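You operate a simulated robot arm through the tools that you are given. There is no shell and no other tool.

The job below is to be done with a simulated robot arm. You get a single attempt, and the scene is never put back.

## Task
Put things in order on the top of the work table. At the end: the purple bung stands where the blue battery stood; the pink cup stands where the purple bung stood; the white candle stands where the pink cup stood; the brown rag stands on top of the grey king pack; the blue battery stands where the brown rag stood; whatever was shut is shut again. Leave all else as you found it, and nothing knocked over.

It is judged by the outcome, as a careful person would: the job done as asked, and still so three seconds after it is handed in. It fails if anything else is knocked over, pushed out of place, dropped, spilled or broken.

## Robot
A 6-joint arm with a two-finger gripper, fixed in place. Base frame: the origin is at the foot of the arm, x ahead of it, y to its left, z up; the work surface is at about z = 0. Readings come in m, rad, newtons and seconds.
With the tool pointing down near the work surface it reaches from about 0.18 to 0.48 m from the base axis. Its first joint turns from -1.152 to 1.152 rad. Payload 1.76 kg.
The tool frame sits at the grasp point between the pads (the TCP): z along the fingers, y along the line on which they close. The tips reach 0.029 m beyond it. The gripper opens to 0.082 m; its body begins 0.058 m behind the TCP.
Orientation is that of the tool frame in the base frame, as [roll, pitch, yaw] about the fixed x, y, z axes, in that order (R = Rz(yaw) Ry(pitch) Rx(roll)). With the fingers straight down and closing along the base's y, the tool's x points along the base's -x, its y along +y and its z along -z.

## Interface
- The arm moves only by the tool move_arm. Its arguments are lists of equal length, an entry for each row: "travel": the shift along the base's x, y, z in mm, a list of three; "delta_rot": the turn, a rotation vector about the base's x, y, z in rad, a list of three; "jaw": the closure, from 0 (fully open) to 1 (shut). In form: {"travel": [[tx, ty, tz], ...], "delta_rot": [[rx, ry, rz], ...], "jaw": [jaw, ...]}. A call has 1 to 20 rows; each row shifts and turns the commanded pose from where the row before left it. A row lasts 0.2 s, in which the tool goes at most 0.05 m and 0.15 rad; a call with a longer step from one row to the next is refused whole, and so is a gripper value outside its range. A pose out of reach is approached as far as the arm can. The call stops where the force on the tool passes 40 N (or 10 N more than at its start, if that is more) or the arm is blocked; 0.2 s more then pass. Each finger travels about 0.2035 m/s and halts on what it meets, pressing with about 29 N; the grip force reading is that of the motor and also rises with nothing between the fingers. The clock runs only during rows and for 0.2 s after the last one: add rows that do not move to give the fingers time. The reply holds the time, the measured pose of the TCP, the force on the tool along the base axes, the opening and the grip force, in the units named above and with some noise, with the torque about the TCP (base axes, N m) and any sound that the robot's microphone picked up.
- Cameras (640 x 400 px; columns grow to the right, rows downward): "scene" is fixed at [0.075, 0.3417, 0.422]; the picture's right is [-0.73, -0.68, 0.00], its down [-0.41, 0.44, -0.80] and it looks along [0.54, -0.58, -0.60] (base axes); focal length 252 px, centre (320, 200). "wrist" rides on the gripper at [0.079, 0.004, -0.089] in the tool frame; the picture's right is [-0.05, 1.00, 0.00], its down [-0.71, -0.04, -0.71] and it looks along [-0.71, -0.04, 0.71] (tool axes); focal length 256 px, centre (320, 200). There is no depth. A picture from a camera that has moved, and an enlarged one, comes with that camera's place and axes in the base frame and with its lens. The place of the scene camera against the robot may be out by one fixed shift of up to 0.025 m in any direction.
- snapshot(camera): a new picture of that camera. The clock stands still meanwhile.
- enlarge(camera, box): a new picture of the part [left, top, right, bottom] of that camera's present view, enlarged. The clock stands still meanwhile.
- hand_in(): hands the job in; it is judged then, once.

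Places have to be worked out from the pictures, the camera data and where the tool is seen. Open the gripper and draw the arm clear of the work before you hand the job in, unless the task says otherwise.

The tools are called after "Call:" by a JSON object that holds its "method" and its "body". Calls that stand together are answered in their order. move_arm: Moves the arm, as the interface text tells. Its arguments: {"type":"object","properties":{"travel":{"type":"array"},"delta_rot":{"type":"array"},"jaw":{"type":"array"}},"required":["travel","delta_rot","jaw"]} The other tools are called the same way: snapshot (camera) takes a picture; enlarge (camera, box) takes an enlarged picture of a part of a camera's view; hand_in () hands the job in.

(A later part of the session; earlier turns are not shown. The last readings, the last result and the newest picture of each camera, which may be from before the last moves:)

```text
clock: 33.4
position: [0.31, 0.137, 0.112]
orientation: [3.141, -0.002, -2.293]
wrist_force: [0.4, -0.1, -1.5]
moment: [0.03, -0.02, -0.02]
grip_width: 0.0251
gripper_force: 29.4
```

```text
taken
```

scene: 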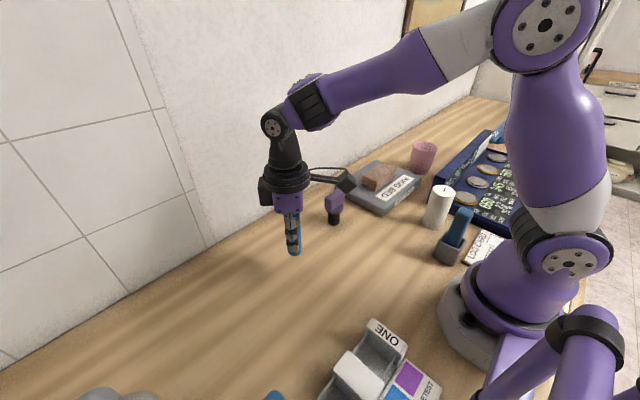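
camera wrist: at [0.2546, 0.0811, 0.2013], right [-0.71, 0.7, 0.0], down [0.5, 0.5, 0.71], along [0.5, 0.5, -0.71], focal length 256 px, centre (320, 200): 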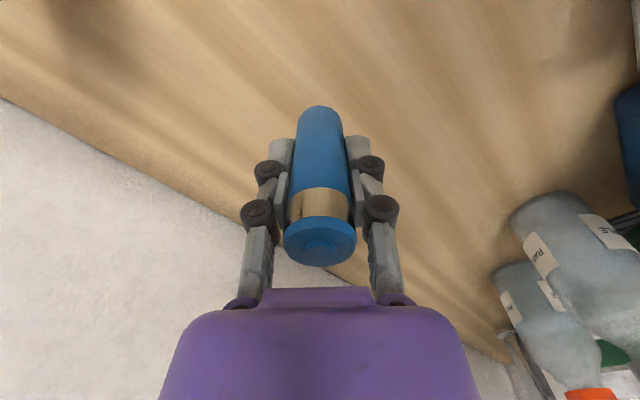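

Battery is upright in the jaws over the rag's former place. I lower it, the last part in small steps.

Call:
{"method": "move_arm", "body": {"travel": [[0, 0, -20], [0, 0, -20], [0, 0, -12], [0, 0, -5], [0, 0, -2], [0, 0, 0], [0, 0, 0]], "delta_rot": [[0, 0, 0], [0, 0, 0], [0, 0, 0], [0, 0, 0], [0, 0, 0], [0, 0, 0], [0, 0, 0]], "jaw": [1, 1, 1, 1, 1, 1, 1]}}

Call:
{"method": "move_arm", "body": {"travel": [[0, 0, -1], [0, 0, 0]], "delta_rot": [[0, 0, 0], [0, 0, 0]], "jaw": [1, 1]}}

```text
clock: 35.0
position: [0.3106, 0.1367, 0.0527]
orientation: [3.141, 0.001, -2.293]
wrist_force: [-0.3, -0.2, -0.7]
moment: [-0.01, -0.02, -0.04]
grip_width: 0.025
gripper_force: 29.3
```

```text
clock: 35.6
position: [0.3093, 0.1387, 0.0505]
orientation: [3.141, 0.0, -2.292]
wrist_force: [-1.0, 0.0, 2.0]
moment: [-0.05, 0.02, 0.01]
grip_width: 0.0252
gripper_force: 29.3
```

Light contact seems to begin. One more small step to confirm.

Call:
{"method": "move_arm", "body": {"travel": [[0, 0, -0.7], [0, 0, 0]], "delta_rot": [[0, 0, 0], [0, 0, 0]], "jaw": [1, 1]}}

```text
clock: 36.2
position: [0.3108, 0.1371, 0.051]
orientation: [3.141, 0.0, -2.295]
wrist_force: [-6.5, -2.8, 22.6]
moment: [-0.26, 0.3, -0.14]
grip_width: 0.0248
gripper_force: 29.4
```

Firm contact. I relieve 0.8 mm, then open gradually and rise straight up.

Call:
{"method": "move_arm", "body": {"travel": [[0, 0, 0.8], [0, 0, 0], [0, 0, 0], [0, 0, 0], [0, 0, 0], [0, 0, 20], [0, 0, 40], [0, 0, 40], [0, 0, 30], [0, 0, 0]], "delta_rot": [[0, 0, 0], [0, 0, 0], [0, 0, 0], [0, 0, 0], [0, 0, 0], [0, 0, 0], [0, 0, 0], [0, 0, 0], [0, 0, 0], [0, 0, 0]], "jaw": [1, 0.6, 0.4, 0, 0, 0, 0, 0, 0, 0]}}

Call:
{"method": "snapshot", "body": {"camera": "wrist"}}

Call:
{"method": "snapshot", "body": {"camera": "scene"}}

```text
clock: 38.4
position: [0.3104, 0.1361, 0.1821]
orientation: [-3.141, -0.001, -2.292]
wrist_force: [0.3, -0.7, -0.6]
moment: [0.01, 0.0, -0.03]
grip_width: 0.0819
gripper_force: 0.1
```

```text
taken
camera wrist: at [0.255, 0.0811, 0.2715], right [-0.71, 0.7, 0.0], down [0.5, 0.5, 0.71], along [0.5, 0.5, -0.71], focal length 256 px, centre (320, 200)
```

wrist: 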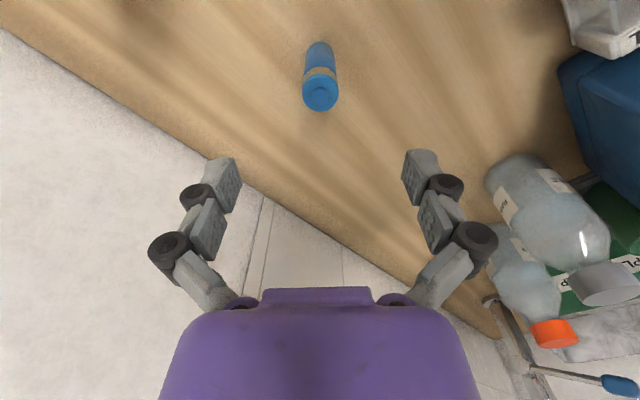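

```text
taken
```

scene: 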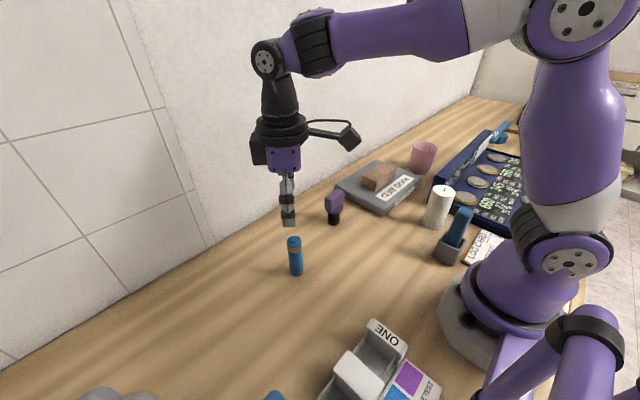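

The battery now stands upright where the rag was. Next I go above the bung, rotating so the jaws close along x across its flat handle.

Call:
{"method": "move_arm", "body": {"travel": [[7, -27, 0], [7, -27, 0], [7, -27, 0], [7, -27, 0], [7, -27, 0], [7, -27, 0], [0, 0, 0], [0, 0, 0]], "delta_rot": [[0, 0, 0.12], [0, 0, 0.12], [0, 0, 0.12], [0, 0, 0.12], [0, 0, 0.12], [0, 0, 0.121], [0, 0, 0], [0, 0, 0]], "jaw": [0, 0, 0, 0, 0, 0, 0, 0]}}

Call:
{"method": "snapshot", "body": {"camera": "wrist"}}

Call:
{"method": "enlarge", "body": {"camera": "wrist", "box": [260, 20, 380, 140]}}

Call:
{"method": "enlarge", "body": {"camera": "scene", "box": [300, 170, 370, 240]}}

```text
clock: 40.2
position: [0.3527, -0.0262, 0.181]
orientation: [3.141, 0.001, -1.57]
wrist_force: [0.8, 0.1, 0.4]
moment: [-0.02, 0.01, 0.02]
grip_width: 0.082
gripper_force: 0.0
```

```text
taken
camera wrist: at [0.348, -0.1043, 0.2715], right [-1.0, 0.05, 0.0], down [0.04, 0.71, 0.71], along [0.04, 0.71, -0.71], focal length 256 px, centre (320, 200)
```

wrist: 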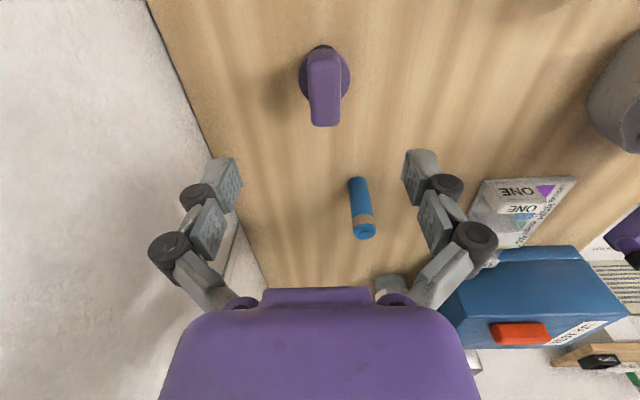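

```text
3.33 times, centred on (320, 80) of wrist
camera zoom: at [0.348, -0.1043, 0.2715], right [-1.0, 0.05, 0.0], down [0.04, 0.71, 0.71], along [0.04, 0.71, -0.71], focal length 853 px, centre (320, 600)
```

zoom: 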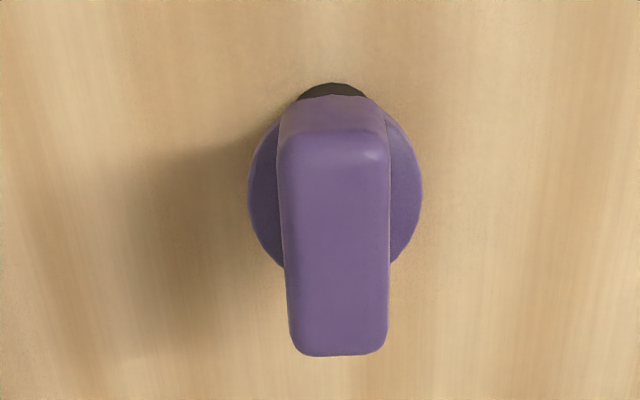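

```text
5.71 times, centred on (335, 205) of scene
camera zoom: at [0.0751, 0.3417, 0.422], right [-0.73, -0.68, 0.0], down [-0.41, 0.44, -0.8], along [0.54, -0.58, -0.6], focal length 1443 px, centre (234, 171)
```

zoom: 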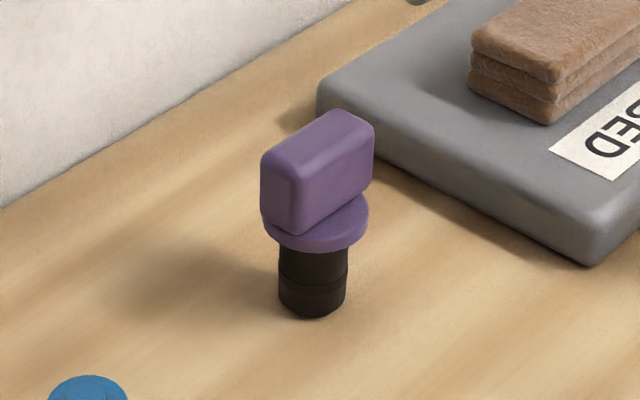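

The bung's handle is a slab (≈0.021 × 0.046 m) aligned with y, centred at about (0.349, -0.025), top z ≈ 0.084 with a flange below at z ≈ 0.048. I descend to TCP z ≈ 0.09 and partly close to check clearance to the flange.

Call:
{"method": "move_arm", "body": {"travel": [[-3.7, 0, -25], [0, 0, -25], [0, 0, -25], [0, 0, -14], [0, 0, 0], [0, 0, 0]], "delta_rot": [[0, 0, 0], [0, 0, 0], [0, 0, 0], [0, 0, 0], [0, 0, 0], [0, 0, 0]], "jaw": [0, 0, 0, 0, 0.3, 0.55]}}

Call:
{"method": "snapshot", "body": {"camera": "wrist"}}

Call:
{"method": "enlarge", "body": {"camera": "scene", "box": [290, 140, 380, 240]}}

```text
clock: 41.6
position: [0.348, -0.0249, 0.0927]
orientation: [-3.14, 0.0, -1.572]
wrist_force: [0.1, 0.3, 0.2]
moment: [0.0, -0.02, 0.0]
grip_width: 0.0372
gripper_force: 0.0
```

```text
taken
camera wrist: at [0.3441, -0.1034, 0.1816], right [-1.0, 0.05, 0.0], down [0.04, 0.71, 0.71], along [0.04, 0.71, -0.71], focal length 256 px, centre (320, 200)
```

wrist: 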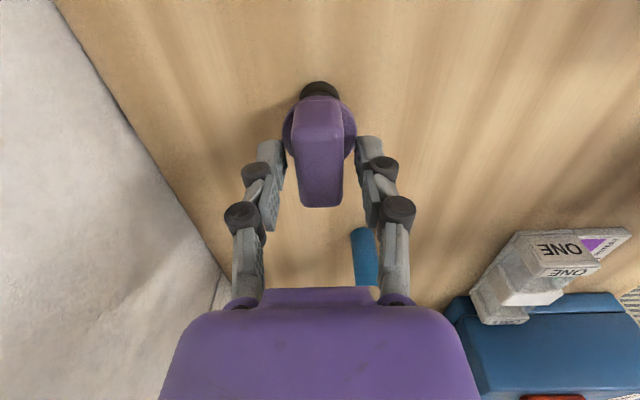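

```text
4.00 times, centred on (335, 190) of scene
camera zoom: at [0.075, 0.3417, 0.422], right [-0.73, -0.68, 0.0], down [-0.41, 0.44, -0.8], along [0.54, -0.58, -0.6], focal length 1010 px, centre (260, 240)
```

zoom: 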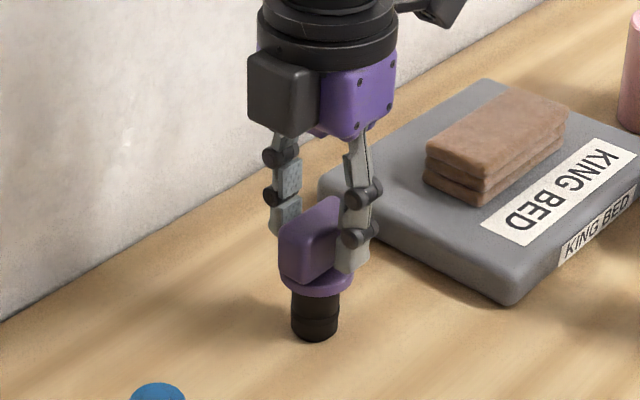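

The fingertips sit about 7 mm above the flange on both sides of the handle. I close fully.

Call:
{"method": "move_arm", "body": {"travel": [[0, 0, 0], [0, 0, 0], [0, 0, 0]], "delta_rot": [[0, 0, 0], [0, 0, 0], [0, 0, 0]], "jaw": [0.7, 1, 1]}}

Call:
{"method": "snapshot", "body": {"camera": "wrist"}}

Call:
{"method": "enlarge", "body": {"camera": "scene", "box": [290, 140, 380, 240]}}

```text
clock: 42.4
position: [0.3486, -0.0249, 0.0915]
orientation: [3.141, 0.001, -1.572]
wrist_force: [-0.6, -0.4, -0.7]
moment: [0.06, -0.03, 0.02]
grip_width: 0.0227
gripper_force: 29.0
```

```text
taken
camera wrist: at [0.3442, -0.1034, 0.1818], right [-1.0, 0.05, 0.0], down [0.04, 0.71, 0.71], along [0.04, 0.71, -0.71], focal length 256 px, centre (320, 200)
```

wrist: 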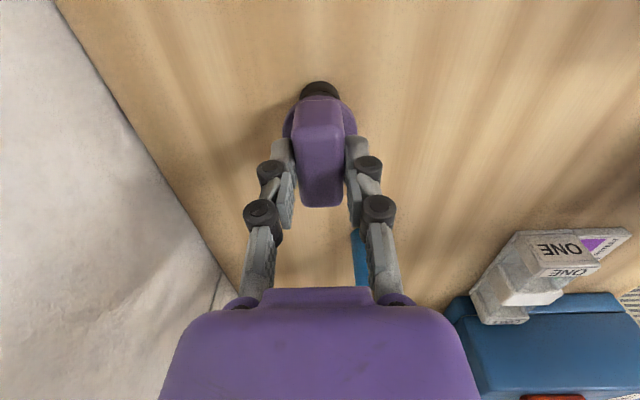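

```text
4.00 times, centred on (335, 190) of scene
camera zoom: at [0.075, 0.3417, 0.422], right [-0.73, -0.68, 0.0], down [-0.41, 0.44, -0.8], along [0.54, -0.58, -0.6], focal length 1010 px, centre (260, 240)
```

zoom: 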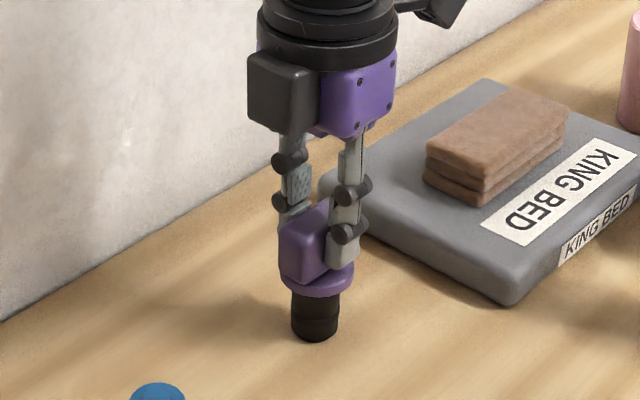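

Gripped at 0.0227 m with no side load; the bung's spot is (0.348, -0.0245). I lift it well clear and carry it to the battery's old spot (0.229, 0.2567).

Call:
{"method": "move_arm", "body": {"travel": [[0, 0, 10], [0, 0, 30], [0, 0, 40], [0, 0, 30], [-15, 35.2, 0], [-15, 35.2, 0], [-15, 35.2, 0], [-15, 35.2, 0], [-15, 35.2, 0], [-15, 35.2, 0], [-15, 35.2, 0], [-14.5, 35.3, 0], [0, 0, 0], [0, 0, 0]], "delta_rot": [[0, 0, 0], [0, 0, 0], [0, 0, 0], [0, 0, 0], [0, 0, 0], [0, 0, 0], [0, 0, 0], [0, 0, 0], [0, 0, 0], [0, 0, 0], [0, 0, 0], [0, 0, 0], [0, 0, 0], [0, 0, 0]], "jaw": [1, 1, 1, 1, 1, 1, 1, 1, 1, 1, 1, 1, 1, 1]}}

Call:
{"method": "snapshot", "body": {"camera": "wrist"}}

Call:
{"method": "snapshot", "body": {"camera": "scene"}}

```text
clock: 45.4
position: [0.2291, 0.2573, 0.2022]
orientation: [3.141, -0.002, -1.574]
wrist_force: [-0.2, 0.4, -0.1]
moment: [-0.02, 0.0, -0.02]
grip_width: 0.023
gripper_force: 28.6
```

```text
taken
camera wrist: at [0.2241, 0.1776, 0.2919], right [-1.0, 0.05, 0.0], down [0.04, 0.71, 0.71], along [0.04, 0.71, -0.71], focal length 256 px, centre (320, 200)
```

wrist: 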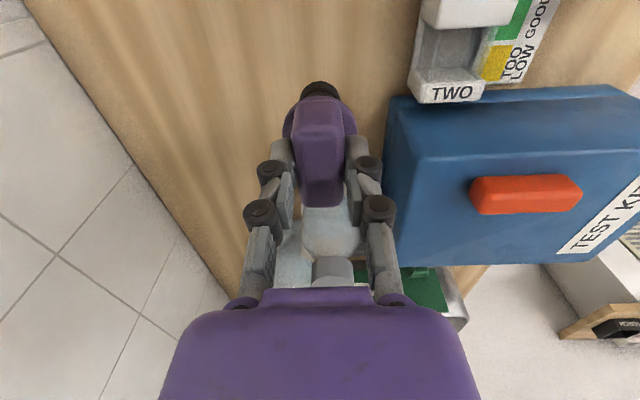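

```text
taken
```

scene: 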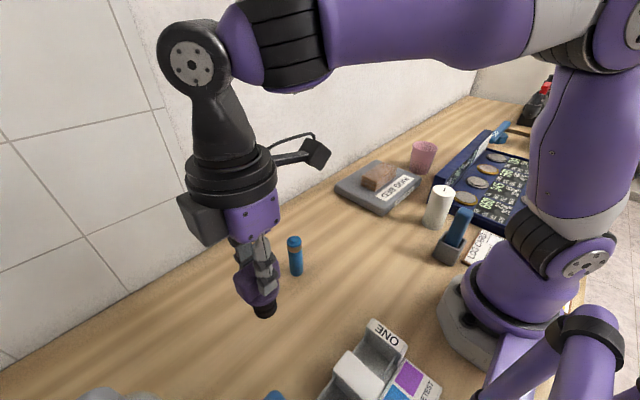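

Clear below and to the sides. I lower the bung, finishing with small steps until it touches.

Call:
{"method": "move_arm", "body": {"travel": [[0, 0, -30], [0, 0, -30], [0, 0, -25], [0, 0, -15], [0, 0, -5], [0, 0, -2], [0, 0, 0], [0, 0, 0]], "delta_rot": [[0, 0, 0], [0, 0, 0], [0, 0, 0], [0, 0, 0], [0, 0, 0], [0, 0, 0], [0, 0, 0], [0, 0, 0]], "jaw": [1, 1, 1, 1, 1, 1, 1, 1]}}

Call:
{"method": "snapshot", "body": {"camera": "wrist"}}

Call:
{"method": "snapshot", "body": {"camera": "scene"}}

```text
clock: 47.2
position: [0.2295, 0.2562, 0.0951]
orientation: [-3.14, 0.0, -1.572]
wrist_force: [0.3, 0.0, -1.8]
moment: [0.0, -0.04, 0.02]
grip_width: 0.0229
gripper_force: 28.6
```

```text
taken
camera wrist: at [0.2248, 0.1782, 0.1848], right [-1.0, 0.05, 0.0], down [0.04, 0.71, 0.71], along [0.04, 0.71, -0.71], focal length 256 px, centre (320, 200)
```

wrist: 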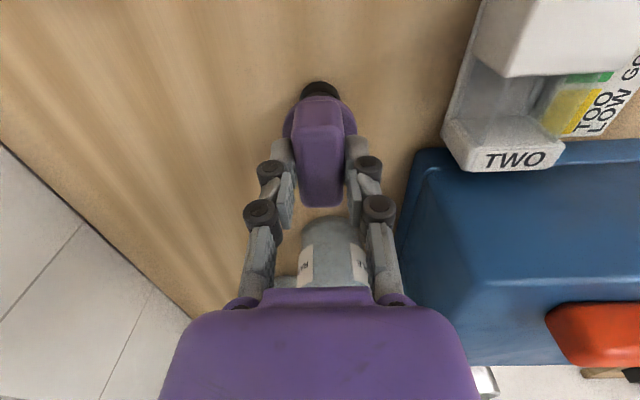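

```text
taken
```

scene: 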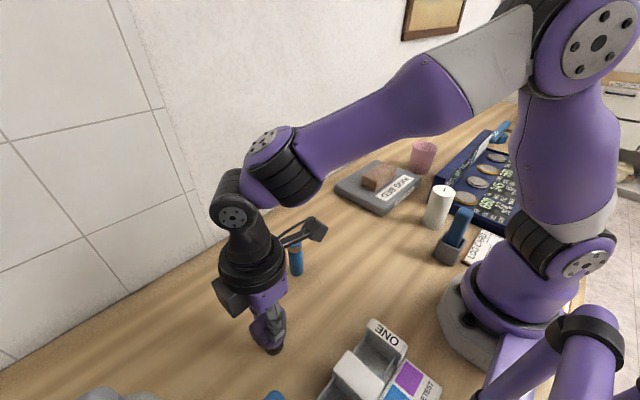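

Still a few mm above the table. I step down 1 mm at a time.

Call:
{"method": "move_arm", "body": {"travel": [[0, 0, -1], [0, 0, -1], [0, 0, 0]], "delta_rot": [[0, 0, 0], [0, 0, 0], [0, 0, 0]], "jaw": [1, 1, 1]}}

Call:
{"method": "move_arm", "body": {"travel": [[0, 0, -1], [0, 0, 0]], "delta_rot": [[0, 0, 0], [0, 0, 0]], "jaw": [1, 1]}}

```text
clock: 48.0
position: [0.2291, 0.2573, 0.0924]
orientation: [-3.141, 0.0, -1.573]
wrist_force: [0.1, -0.2, -0.4]
moment: [0.03, 0.0, 0.0]
grip_width: 0.0229
gripper_force: 28.9
```

```text
clock: 48.6
position: [0.2295, 0.255, 0.0908]
orientation: [-3.14, 0.002, -1.573]
wrist_force: [0.0, -0.2, -0.8]
moment: [0.01, -0.02, -0.04]
grip_width: 0.0233
gripper_force: 28.7
```

No contact yet; another small step.

Call:
{"method": "move_arm", "body": {"travel": [[0, 0, -0.7], [0, 0, 0]], "delta_rot": [[0, 0, 0], [0, 0, 0]], "jaw": [1, 1]}}

Call:
{"method": "move_arm", "body": {"travel": [[0, 0, -0.7], [0, 0, 0]], "delta_rot": [[0, 0, 0], [0, 0, 0]], "jaw": [1, 1]}}

```text
clock: 49.2
position: [0.2295, 0.2553, 0.0919]
orientation: [-3.141, 0.0, -1.572]
wrist_force: [-1.6, -2.9, 11.2]
moment: [-0.3, 0.14, 0.01]
grip_width: 0.0229
gripper_force: 29.0
```

```text
clock: 49.8
position: [0.2293, 0.2564, 0.092]
orientation: [-3.14, 0.002, -1.574]
wrist_force: [-1.2, -3.9, 24.5]
moment: [-0.28, 0.11, 0.01]
grip_width: 0.0229
gripper_force: 28.7
```

Contact established. I back off 1 mm, open gradually and rise.

Call:
{"method": "move_arm", "body": {"travel": [[0, 0, 1.1], [0, 0, 0], [0, 0, 0], [0, 0, 0], [0, 0, 20], [0, 0, 35], [0, 0, 35], [0, 0, 0]], "delta_rot": [[0, 0, 0], [0, 0, 0], [0, 0, 0], [0, 0, 0], [0, 0, 0], [0, 0, 0], [0, 0, 0], [0, 0, 0]], "jaw": [1, 0.6, 0.3, 0, 0, 0, 0, 0]}}

Call:
{"method": "snapshot", "body": {"camera": "wrist"}}

Call:
{"method": "snapshot", "body": {"camera": "scene"}}

```text
clock: 51.6
position: [0.2286, 0.2576, 0.1827]
orientation: [3.14, 0.0, -1.573]
wrist_force: [-0.2, 0.3, 0.6]
moment: [-0.01, 0.0, -0.02]
grip_width: 0.0817
gripper_force: 0.0
```

```text
taken
camera wrist: at [0.2248, 0.1782, 0.2723], right [-1.0, 0.05, 0.0], down [0.04, 0.71, 0.71], along [0.04, 0.71, -0.71], focal length 256 px, centre (320, 200)
```

wrist: 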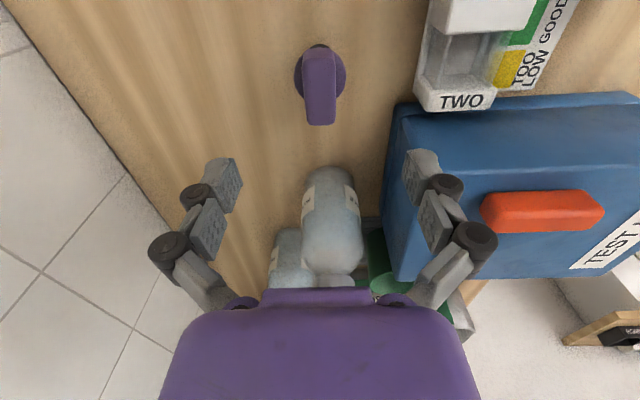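

```text
taken
```

scene: 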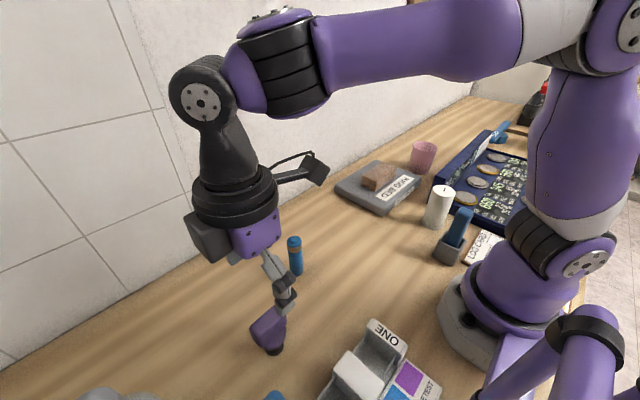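

Bung stands correctly. Now I swing over toward the cup, turning the tool to the radial heading, at a safe height.

Call:
{"method": "move_arm", "body": {"travel": [[0, 0, 20], [0, 0, 20], [1, -32, 0], [1, -32, 0], [1, -32, 0], [1, -32, 0], [1, -32, 0], [1, -32, 0], [1, -32, 0], [1, -32, 0], [1, -32, 0], [1, -32, 0], [1, -32, 0], [1, -32, 0], [1, -32, 0], [1, -32, 0], [0, -32, 0], [0, -32, 0], [0, -32, 0], [0, -31, 0]], "delta_rot": [[0, 0, 0], [0, 0, 0], [0, 0, -0.138], [0, 0, -0.138], [0, 0, -0.138], [0, 0, -0.138], [0, 0, -0.138], [0, 0, -0.138], [0, 0, -0.138], [0, 0, -0.138], [0, 0, -0.138], [0, 0, -0.138], [0, 0, -0.138], [0, 0, -0.138], [0, 0, -0.138], [0, 0, -0.138], [0, 0, -0.138], [0, 0, -0.138], [0, 0, -0.138], [0, 0, -0.138]], "jaw": [0, 0, 0, 0, 0, 0, 0, 0, 0, 0, 0, 0, 0, 0, 0, 0, 0, 0, 0, 0]}}

Call:
{"method": "snapshot", "body": {"camera": "wrist"}}

Call:
{"method": "snapshot", "body": {"camera": "scene"}}

```text
clock: 55.8
position: [0.2433, -0.3187, 0.223]
orientation: [-3.142, -0.001, 2.223]
wrist_force: [0.2, -0.2, 0.8]
moment: [0.05, -0.02, 0.0]
grip_width: 0.0822
gripper_force: 0.1
```

```text
taken
camera wrist: at [0.1984, -0.2519, 0.3121], right [0.83, 0.56, 0.0], down [0.4, -0.58, 0.71], along [0.4, -0.58, -0.71], focal length 256 px, centre (320, 200)
```

wrist: 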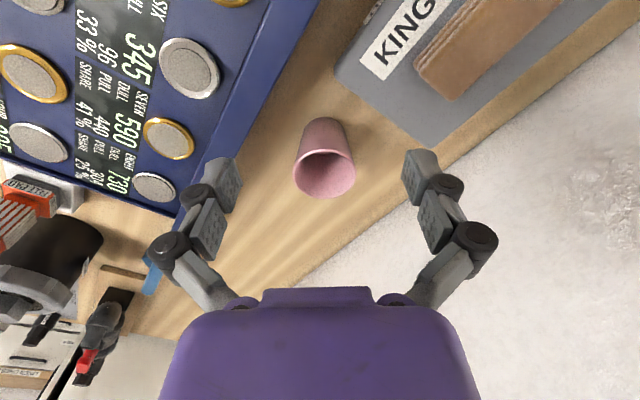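

```text
taken
```

scene: 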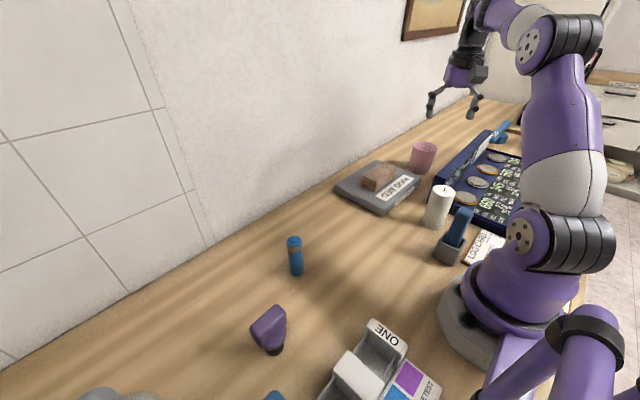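

Call:
{"method": "enlarge", "body": {"camera": "wrist", "box": [270, 100, 380, 210]}}

Call:
{"method": "enlarge", "body": {"camera": "wrist", "box": [100, 0, 420, 220]}}

```text
3.64 times, centred on (325, 155) of wrist
camera zoom: at [0.1984, -0.2519, 0.3121], right [0.83, 0.56, 0.0], down [0.4, -0.58, 0.71], along [0.4, -0.58, -0.71], focal length 931 px, centre (302, 364)
```

zoom: 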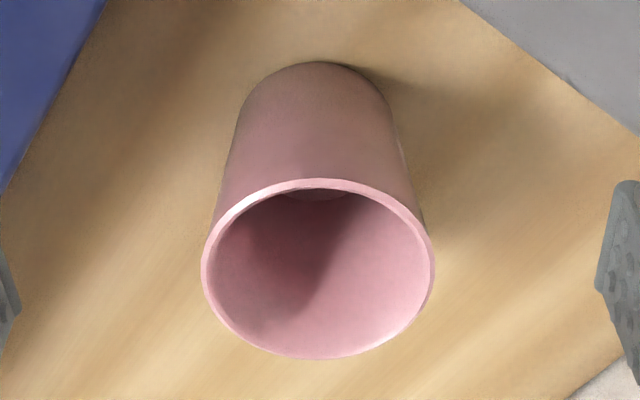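

```text
1.82 times, centred on (260, 110) of wrist
camera zoom: at [0.1984, -0.2519, 0.3121], right [0.83, 0.56, 0.0], down [0.4, -0.58, 0.71], along [0.4, -0.58, -0.71], focal length 465 px, centre (429, 364)
```

zoom: 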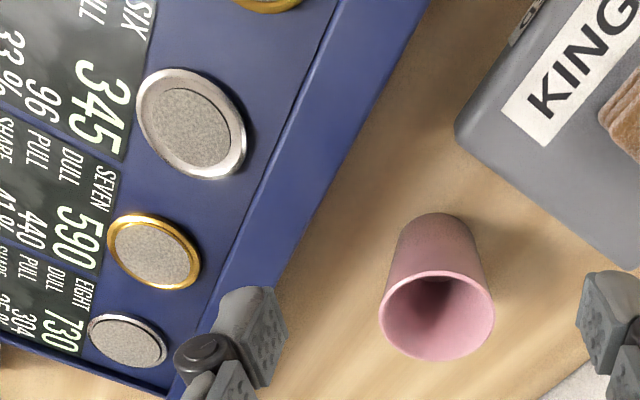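

Cup centre refined to about (0.3095, -0.4035), r ≈ 0.51 m — beyond vertical reach at its axis, but its near wall (r ≈ 0.474) is reachable. I will pinch the near wall (one finger inside), so I turn the tool 90° and lean it slightly outward to match the cup's taper, staying high.

Call:
{"method": "move_arm", "body": {"travel": [[4.1, -5.2, 0], [4.1, -5.2, 0], [4.1, -5.2, 0], [4.1, -5.2, 0], [4.1, -5.2, 0], [4.1, -5.2, 0], [4.1, -5.2, 0], [4.1, -5.2, 0], [4.1, -5.2, 0], [4.1, -5.2, 0], [4.1, -4.8, 0], [0, 0, -20], [0, 0, 0]], "delta_rot": [[0, 0, -0.1428], [0, 0, -0.1428], [0, 0, -0.1428], [0, 0, -0.1428], [0, 0, -0.1428], [0, 0, -0.1428], [0, 0, -0.1428], [0, 0, -0.1428], [0, 0, -0.1428], [0, 0, -0.1428], [0, 0, -0.1428], [-0.0714, -0.0548, 0], [0, 0, 0]], "jaw": [0, 0, 0, 0, 0, 0, 0, 0, 0, 0, 0.3, 0.45, 0.45]}}

Call:
{"method": "snapshot", "body": {"camera": "wrist"}}

Call:
{"method": "enlarge", "body": {"camera": "scene", "box": [360, 60, 540, 230]}}

```text
clock: 58.6
position: [0.2746, -0.3553, 0.198]
orientation: [3.086, 0.0, 0.655]
wrist_force: [0.3, 0.4, 0.0]
moment: [0.0, 0.01, 0.0]
grip_width: 0.0453
gripper_force: 0.0
out of reach, approached as far as the arm can: row 6, 7, 8, 9, 10, 11, 12
```

```text
taken
camera wrist: at [0.3363, -0.3061, 0.2875], right [0.56, -0.82, 0.06], down [-0.61, -0.37, 0.7], along [-0.56, -0.43, -0.71], focal length 256 px, centre (320, 200)
```

wrist: 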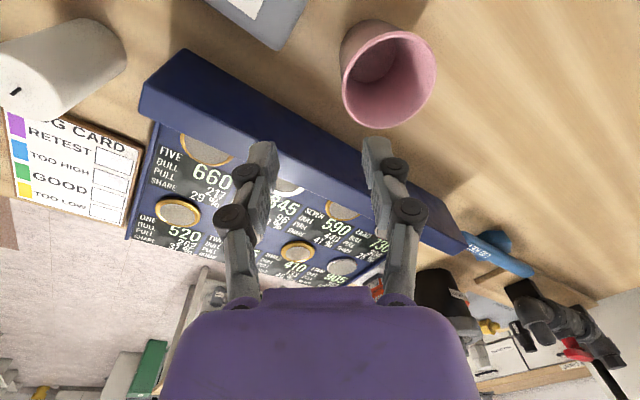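

```text
2.35 times, centred on (450, 145) of scene
camera zoom: at [0.075, 0.3417, 0.422], right [-0.73, -0.68, 0.0], down [-0.41, 0.44, -0.8], along [0.54, -0.58, -0.6], focal length 594 px, centre (14, 329)
```

zoom: 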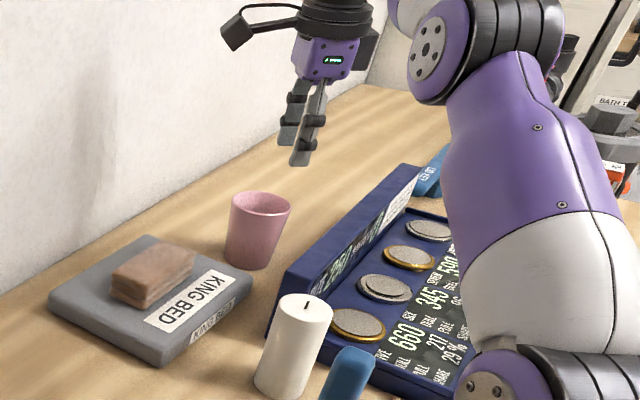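

At z = 0.2 the reach ends near r = 0.45, but lower down it grows. I descend to z ≈ 0.135 (tips still above the cup's rim) and see what pose results.

Call:
{"method": "move_arm", "body": {"travel": [[0, 0, -20], [0, 0, -25], [0, 0, -20], [0, 0, 0], [0, 0, 0]], "delta_rot": [[0, 0, 0], [0, 0, 0], [0, 0, 0], [0, 0, 0], [0, 0, 0]], "jaw": [0.45, 0.45, 0.45, 0.45, 0.45]}}

Call:
{"method": "snapshot", "body": {"camera": "wrist"}}

Call:
{"method": "enlarge", "body": {"camera": "scene", "box": [360, 60, 540, 230]}}

```text
clock: 59.8
position: [0.2696, -0.3492, 0.1232]
orientation: [3.049, 0.0, 0.656]
wrist_force: [0.9, 0.3, -0.4]
moment: [0.03, 0.01, 0.01]
grip_width: 0.0451
gripper_force: 0.1
```

```text
taken
camera wrist: at [0.3297, -0.2969, 0.2117], right [0.56, -0.82, 0.09], down [-0.62, -0.35, 0.7], along [-0.54, -0.45, -0.71], focal length 256 px, centre (320, 200)
```

wrist: 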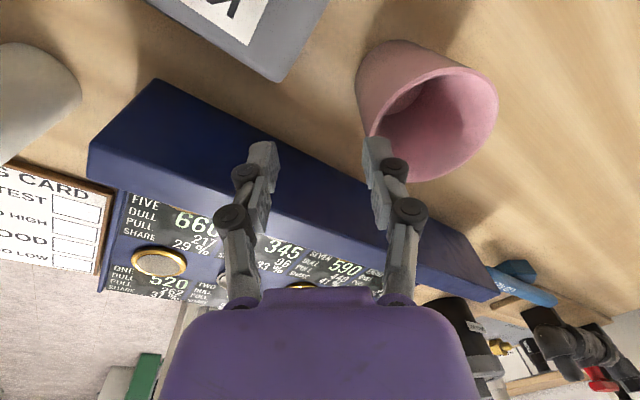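

```text
2.35 times, centred on (450, 145) of scene
camera zoom: at [0.075, 0.3417, 0.422], right [-0.73, -0.68, 0.0], down [-0.41, 0.44, -0.8], along [0.54, -0.58, -0.6], focal length 594 px, centre (14, 329)
```

zoom: 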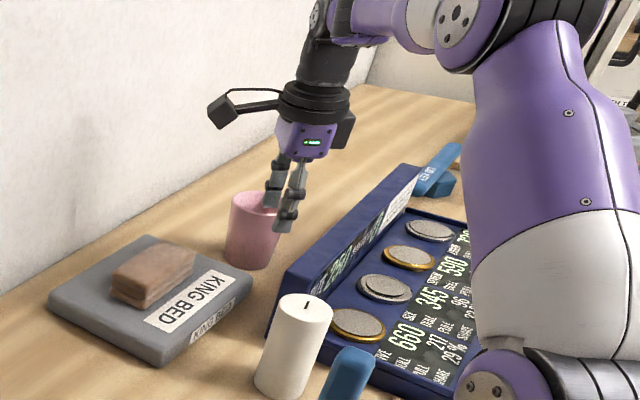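

Now at r ≈ 0.441, z ≈ 0.123 with the wanted lean. I zoom in on the cup's rim to fix its location relative to the fingers before moving outward.

Call:
{"method": "enlarge", "body": {"camera": "wrist", "box": [340, 30, 510, 190]}}

```text
2.50 times, centred on (425, 110) of wrist
camera zoom: at [0.3297, -0.2969, 0.2117], right [0.56, -0.82, 0.09], down [-0.62, -0.35, 0.7], along [-0.54, -0.45, -0.71], focal length 640 px, centre (58, 425)
```

zoom: 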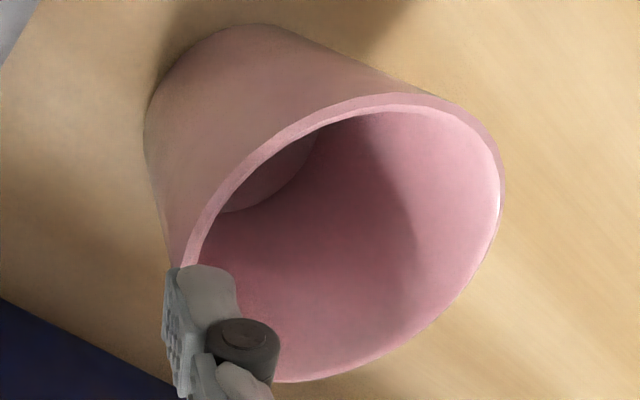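

The rim centre is at about (0.3125, -0.403). I rise 12 mm and move outward so the near wall falls midway between the fingers.

Call:
{"method": "move_arm", "body": {"travel": [[0, 0, 12], [11, -13, 0], [10.9, -13.1, 0], [0, 0, 0], [0, 0, 0]], "delta_rot": [[0, 0, 0], [0, 0, 0], [0, 0, 0], [0, 0, 0], [0, 0, 0]], "jaw": [0.45, 0.45, 0.45, 0.45, 0.45]}}

Call:
{"method": "snapshot", "body": {"camera": "wrist"}}

Call:
{"method": "enlarge", "body": {"camera": "scene", "box": [380, 80, 500, 200]}}

```text
clock: 61.0
position: [0.2906, -0.3752, 0.1324]
orientation: [3.05, 0.0, 0.656]
wrist_force: [-0.4, 0.6, -0.6]
moment: [0.02, 0.01, -0.02]
grip_width: 0.0451
gripper_force: 0.1
```

```text
taken
camera wrist: at [0.3514, -0.3232, 0.223], right [0.56, -0.82, 0.09], down [-0.62, -0.35, 0.7], along [-0.54, -0.45, -0.71], focal length 256 px, centre (320, 200)
```

wrist: 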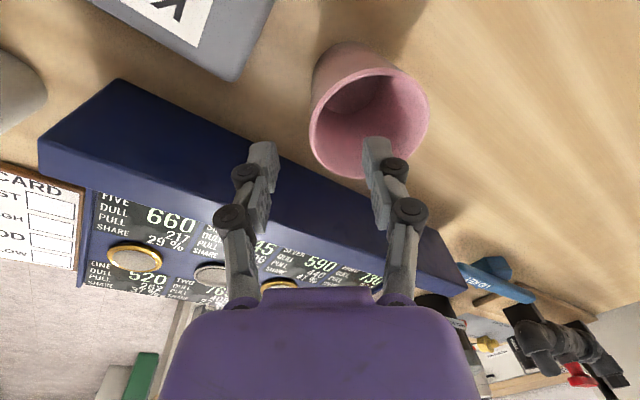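

```text
3.33 times, centred on (440, 140) of scene
camera zoom: at [0.075, 0.3417, 0.422], right [-0.73, -0.68, 0.0], down [-0.41, 0.44, -0.8], along [0.54, -0.58, -0.6], focal length 842 px, centre (-80, 400)
```

zoom: 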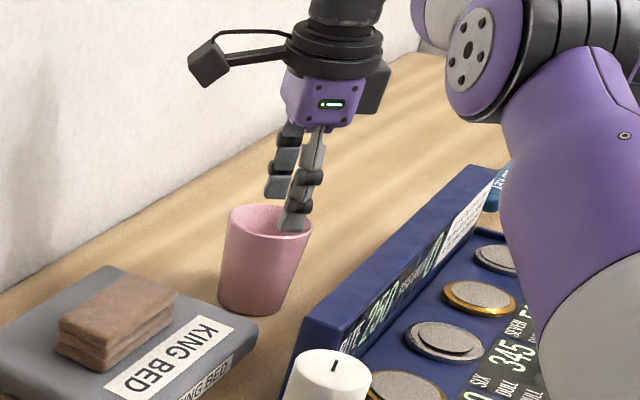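

The wall lies mid-way between the fingers radially; the cup's centre is ~3 mm to the camera side. I shift 2.5 mm that way and descend partway.

Call:
{"method": "move_arm", "body": {"travel": [[2, 1.5, 0], [0, 0, -15], [0, 0, -15], [0, 0, 0]], "delta_rot": [[0, 0, 0], [0, 0, 0], [0, 0, 0], [0, 0, 0]], "jaw": [0.45, 0.45, 0.45, 0.45]}}

Call:
{"method": "snapshot", "body": {"camera": "wrist"}}

Call:
{"method": "enlarge", "body": {"camera": "scene", "box": [380, 80, 500, 200]}}

```text
clock: 62.0
position: [0.2927, -0.3744, 0.1035]
orientation: [3.052, 0.0, 0.656]
wrist_force: [-0.6, -0.5, 0.1]
moment: [0.02, -0.01, 0.04]
grip_width: 0.0452
gripper_force: 0.1
```

```text
taken
camera wrist: at [0.3529, -0.3223, 0.1938], right [0.56, -0.82, 0.09], down [-0.62, -0.35, 0.7], along [-0.54, -0.45, -0.71], focal length 256 px, centre (320, 200)
```

wrist: 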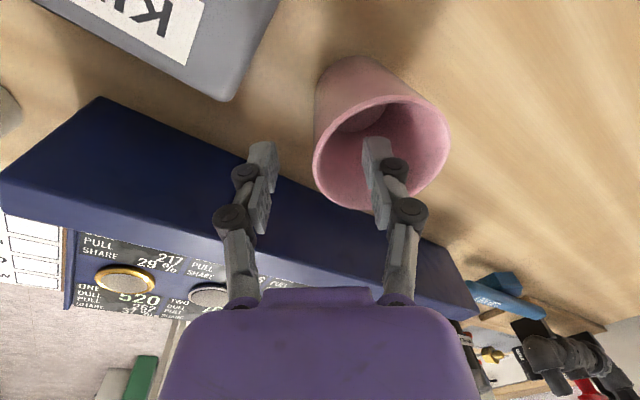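

```text
3.33 times, centred on (440, 140) of scene
camera zoom: at [0.075, 0.3417, 0.422], right [-0.73, -0.68, 0.0], down [-0.41, 0.44, -0.8], along [0.54, -0.58, -0.6], focal length 842 px, centre (-80, 400)
```

zoom: 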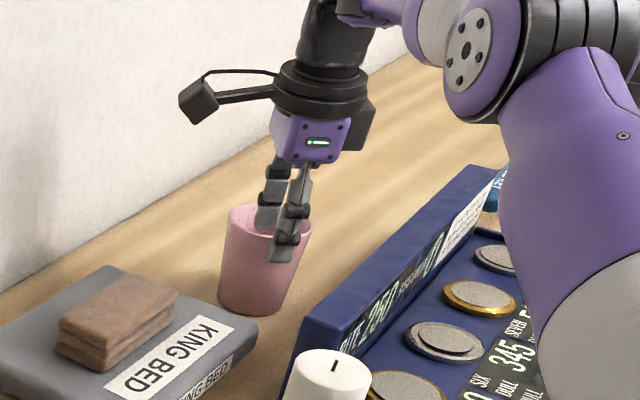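

One finger is inside, one outside, and the wall is within ~2 mm of midway. I descend the last 25 mm.

Call:
{"method": "move_arm", "body": {"travel": [[0.5, 0.5, -12], [0, 0, -13], [0, 0, 0]], "delta_rot": [[0, 0, 0], [0, 0, 0], [0, 0, 0]], "jaw": [0.45, 0.45, 0.45]}}

Call:
{"method": "snapshot", "body": {"camera": "wrist"}}

Call:
{"method": "enlarge", "body": {"camera": "scene", "box": [380, 80, 500, 200]}}

```text
clock: 62.8
position: [0.2935, -0.3733, 0.0776]
orientation: [3.053, 0.0, 0.655]
wrist_force: [-0.6, 0.1, 0.0]
moment: [-0.04, -0.01, -0.04]
grip_width: 0.045
gripper_force: 0.0
```

```text
taken
camera wrist: at [0.3526, -0.3215, 0.1684], right [0.56, -0.82, 0.09], down [-0.62, -0.35, 0.7], along [-0.54, -0.45, -0.71], focal length 256 px, centre (320, 200)
```

wrist: 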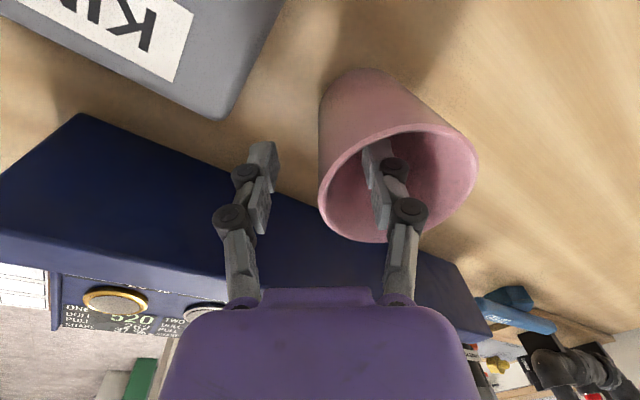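

```text
3.33 times, centred on (440, 140) of scene
camera zoom: at [0.075, 0.3417, 0.422], right [-0.73, -0.68, 0.0], down [-0.41, 0.44, -0.8], along [0.54, -0.58, -0.6], focal length 842 px, centre (-80, 400)
```

zoom: 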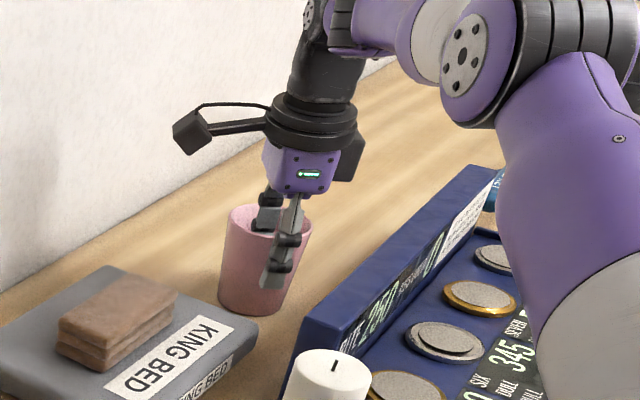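

The wall is centred between the pads. I close gradually.

Call:
{"method": "move_arm", "body": {"travel": [[0, 0, 0], [0, 0, 0], [0, 0, 0], [0, 0, 0], [0, 0, 0]], "delta_rot": [[0, 0, 0], [0, 0, 0], [0, 0, 0], [0, 0, 0], [0, 0, 0]], "jaw": [0.6, 0.75, 0.88, 1, 1]}}

Call:
{"method": "snapshot", "body": {"camera": "wrist"}}

Call:
{"method": "enlarge", "body": {"camera": "scene", "box": [380, 80, 500, 200]}}

```text
clock: 64.0
position: [0.2917, -0.3727, 0.0796]
orientation: [3.051, 0.001, 0.657]
wrist_force: [0.4, 1.2, 1.8]
moment: [0.16, -0.14, 0.05]
grip_width: 0.0059
gripper_force: 29.1
```

```text
taken
camera wrist: at [0.3527, -0.3214, 0.1687], right [0.56, -0.82, 0.09], down [-0.62, -0.35, 0.7], along [-0.54, -0.45, -0.71], focal length 256 px, centre (320, 200)
```

wrist: 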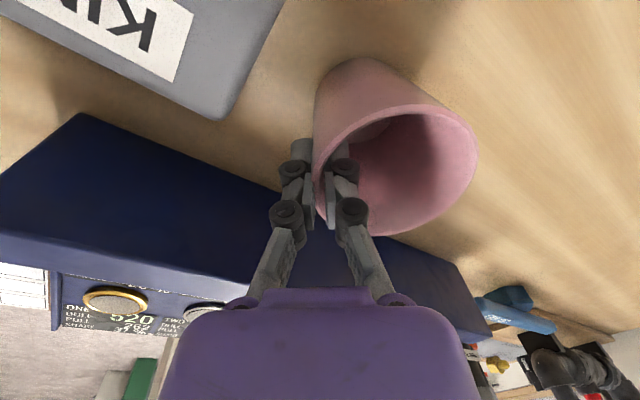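

```text
3.33 times, centred on (440, 140) of scene
camera zoom: at [0.075, 0.3417, 0.422], right [-0.73, -0.68, 0.0], down [-0.41, 0.44, -0.8], along [0.54, -0.58, -0.6], focal length 842 px, centre (-80, 400)
```

zoom: 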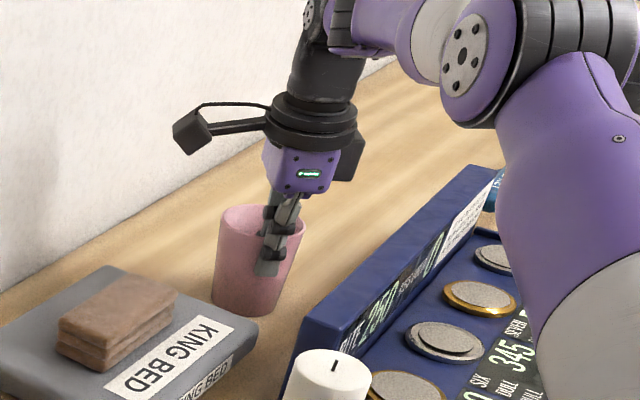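

Gripped (0.0059 m wall). The pinch slid the cup about 5 mm sideways, so its original centre was ≈ (0.3105, -0.4045), which I keep as the candle's target. I lift a little and check.

Call:
{"method": "move_arm", "body": {"travel": [[0, 0, 6], [0, 0, 15], [0, 0, 20], [0, 0, 0]], "delta_rot": [[0, 0, 0], [0, 0, 0], [0, 0, 0], [0, 0, 0]], "jaw": [1, 1, 1, 1]}}

Call:
{"method": "snapshot", "body": {"camera": "wrist"}}

Call:
{"method": "enlarge", "body": {"camera": "scene", "box": [380, 80, 500, 200]}}

```text
clock: 65.0
position: [0.2932, -0.3724, 0.1201]
orientation: [3.049, 0.001, 0.656]
wrist_force: [0.2, -0.7, -1.6]
moment: [0.06, 0.03, 0.0]
grip_width: 0.0061
gripper_force: 28.8
```

```text
taken
camera wrist: at [0.3531, -0.3214, 0.2099], right [0.56, -0.82, 0.09], down [-0.62, -0.35, 0.7], along [-0.54, -0.45, -0.71], focal length 256 px, centre (320, 200)
```

wrist: 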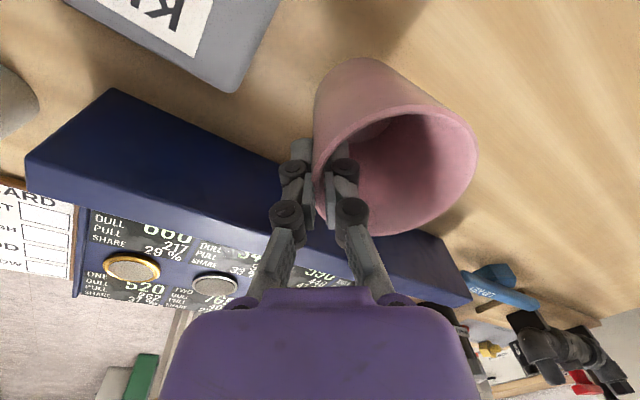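

```text
3.33 times, centred on (440, 140) of scene
camera zoom: at [0.075, 0.3417, 0.422], right [-0.73, -0.68, 0.0], down [-0.41, 0.44, -0.8], along [0.54, -0.58, -0.6], focal length 842 px, centre (-80, 400)
```

zoom: 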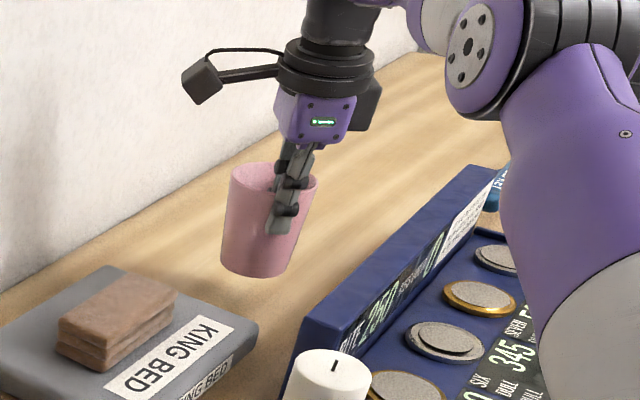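

The cup is held upright and firmly. I draw inward and up, then carry it over to the bung's old spot, turning the tool with the arm.

Call:
{"method": "move_arm", "body": {"travel": [[-10, 13, 20], [-10, 13, 20], [-10, 13, 15], [5.8, 34.6, 0], [5.8, 34.6, 0], [5.8, 34.6, 0], [5.8, 34.6, 0], [5.8, 34.6, 0], [5.8, 34.6, 0], [5.7, 34.6, 0], [5.7, 34.6, 0], [5.7, 34.6, 0], [0, 0, 0], [0, 0, 0]], "delta_rot": [[0, 0, 0], [0, 0, 0], [0, 0, 0], [0, 0, 0.094], [0, 0, 0.094], [0, 0, 0.094], [0, 0, 0.094], [0, 0, 0.094], [0, 0, 0.094], [0, 0, 0.094], [0, 0, 0.094], [0, 0, 0.093], [0, 0, 0], [0, 0, 0]], "jaw": [1, 1, 1, 1, 1, 1, 1, 1, 1, 1, 1, 1, 1, 1]}}

Call:
{"method": "snapshot", "body": {"camera": "wrist"}}

Call:
{"method": "snapshot", "body": {"camera": "scene"}}

```text
clock: 68.0
position: [0.3151, -0.0233, 0.1759]
orientation: [3.05, 0.001, 1.501]
wrist_force: [0.5, 0.0, -1.0]
moment: [0.0, 0.04, 0.0]
grip_width: 0.0059
gripper_force: 29.2
```

```text
taken
camera wrist: at [0.3166, 0.057, 0.2652], right [0.99, -0.12, 0.09], down [-0.15, -0.7, 0.7], along [-0.02, -0.71, -0.71], focal length 256 px, centre (320, 200)
```

wrist: 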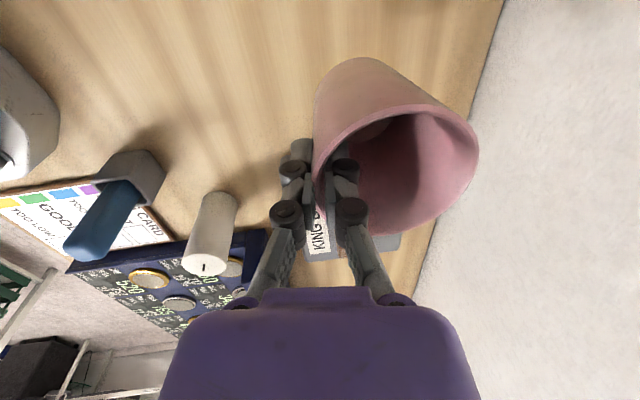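

```text
taken
```

scene: 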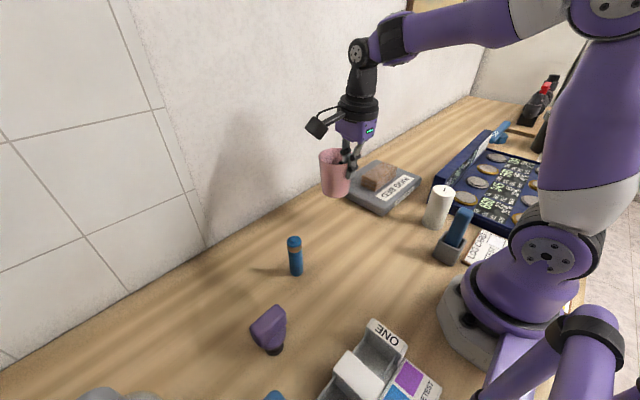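

Cup is above the bung's old spot with clear surroundings. I lower it to a few mm above the table.

Call:
{"method": "move_arm", "body": {"travel": [[0, 0, -30], [0, 0, -30], [0, 0, -20], [0, 0, -9], [0, 0, -3], [0, 0, 0], [0, 0, 0]], "delta_rot": [[0, 0, 0], [0, 0, 0], [0, 0, 0], [0, 0, 0], [0, 0, 0], [0, 0, 0], [0, 0, 0]], "jaw": [1, 1, 1, 1, 1, 1, 1]}}

Call:
{"method": "enlarge", "body": {"camera": "scene", "box": [290, 140, 380, 240]}}

Call:
{"method": "snapshot", "body": {"camera": "wrist"}}

```text
clock: 69.6
position: [0.3149, -0.023, 0.0821]
orientation: [3.052, 0.002, 1.501]
wrist_force: [0.2, 0.0, -1.7]
moment: [-0.02, 0.05, 0.02]
grip_width: 0.0058
gripper_force: 29.1
```

```text
4.00 times, centred on (335, 190) of scene
camera zoom: at [0.0751, 0.3417, 0.422], right [-0.73, -0.68, 0.0], down [-0.41, 0.44, -0.8], along [0.54, -0.58, -0.6], focal length 1010 px, centre (260, 240)
```

zoom: 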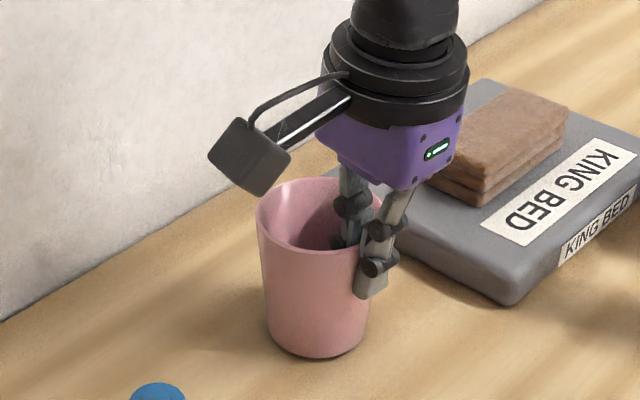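

```text
taken
camera wrist: at [0.3162, 0.0569, 0.173], right [0.99, -0.12, 0.09], down [-0.15, -0.7, 0.7], along [-0.02, -0.71, -0.71], focal length 256 px, centre (320, 200)
```

wrist: 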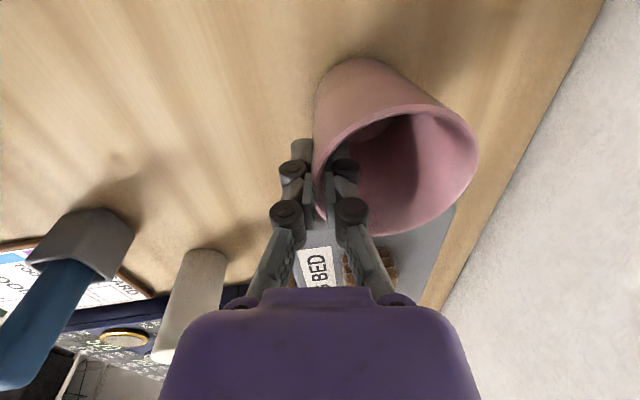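

Comparing the cup's base with the bung's former base in the scene view suggests it is ~3 mm short in x. I shift 2.5 mm in +x and zoom in to confirm.

Call:
{"method": "move_arm", "body": {"travel": [[2.5, -0.3, 0], [0, 0, 0], [0, 0, 0]], "delta_rot": [[0, 0, 0], [0, 0, 0], [0, 0, 0]], "jaw": [1, 1, 1]}}

Call:
{"method": "enlarge", "body": {"camera": "scene", "box": [300, 170, 370, 240]}}

```text
clock: 70.4
position: [0.3173, -0.0245, 0.0826]
orientation: [3.05, 0.0, 1.503]
wrist_force: [0.4, 0.0, -0.9]
moment: [-0.03, 0.06, 0.0]
grip_width: 0.006
gripper_force: 28.3
```

```text
5.71 times, centred on (335, 205) of scene
camera zoom: at [0.0751, 0.3417, 0.422], right [-0.73, -0.68, 0.0], down [-0.41, 0.44, -0.8], along [0.54, -0.58, -0.6], focal length 1443 px, centre (234, 171)
```

zoom: 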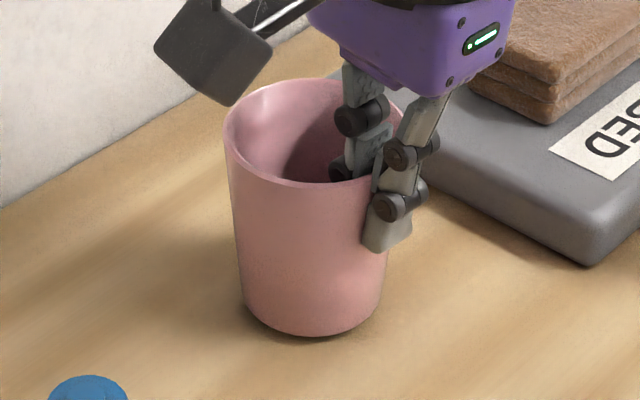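

The cup's base now coincides with the bung's former base (within ~1 mm). I lower in small steps to contact.

Call:
{"method": "move_arm", "body": {"travel": [[0, 0, -1], [0, 0, -0.8], [0, 0, 0]], "delta_rot": [[0, 0, 0], [0, 0, 0], [0, 0, 0]], "jaw": [1, 1, 1]}}

Call:
{"method": "move_arm", "body": {"travel": [[0, 0, -0.8], [0, 0, 0]], "delta_rot": [[0, 0, 0], [0, 0, 0]], "jaw": [1, 1]}}

```text
clock: 71.2
position: [0.3185, -0.0229, 0.082]
orientation: [3.052, 0.0, 1.5]
wrist_force: [0.5, 0.5, -2.1]
moment: [0.0, 0.03, -0.02]
grip_width: 0.0061
gripper_force: 29.0
```

```text
clock: 71.8
position: [0.3183, -0.023, 0.0804]
orientation: [3.053, 0.002, 1.501]
wrist_force: [1.1, 1.4, -1.3]
moment: [0.01, 0.04, -0.02]
grip_width: 0.0061
gripper_force: 28.8
```

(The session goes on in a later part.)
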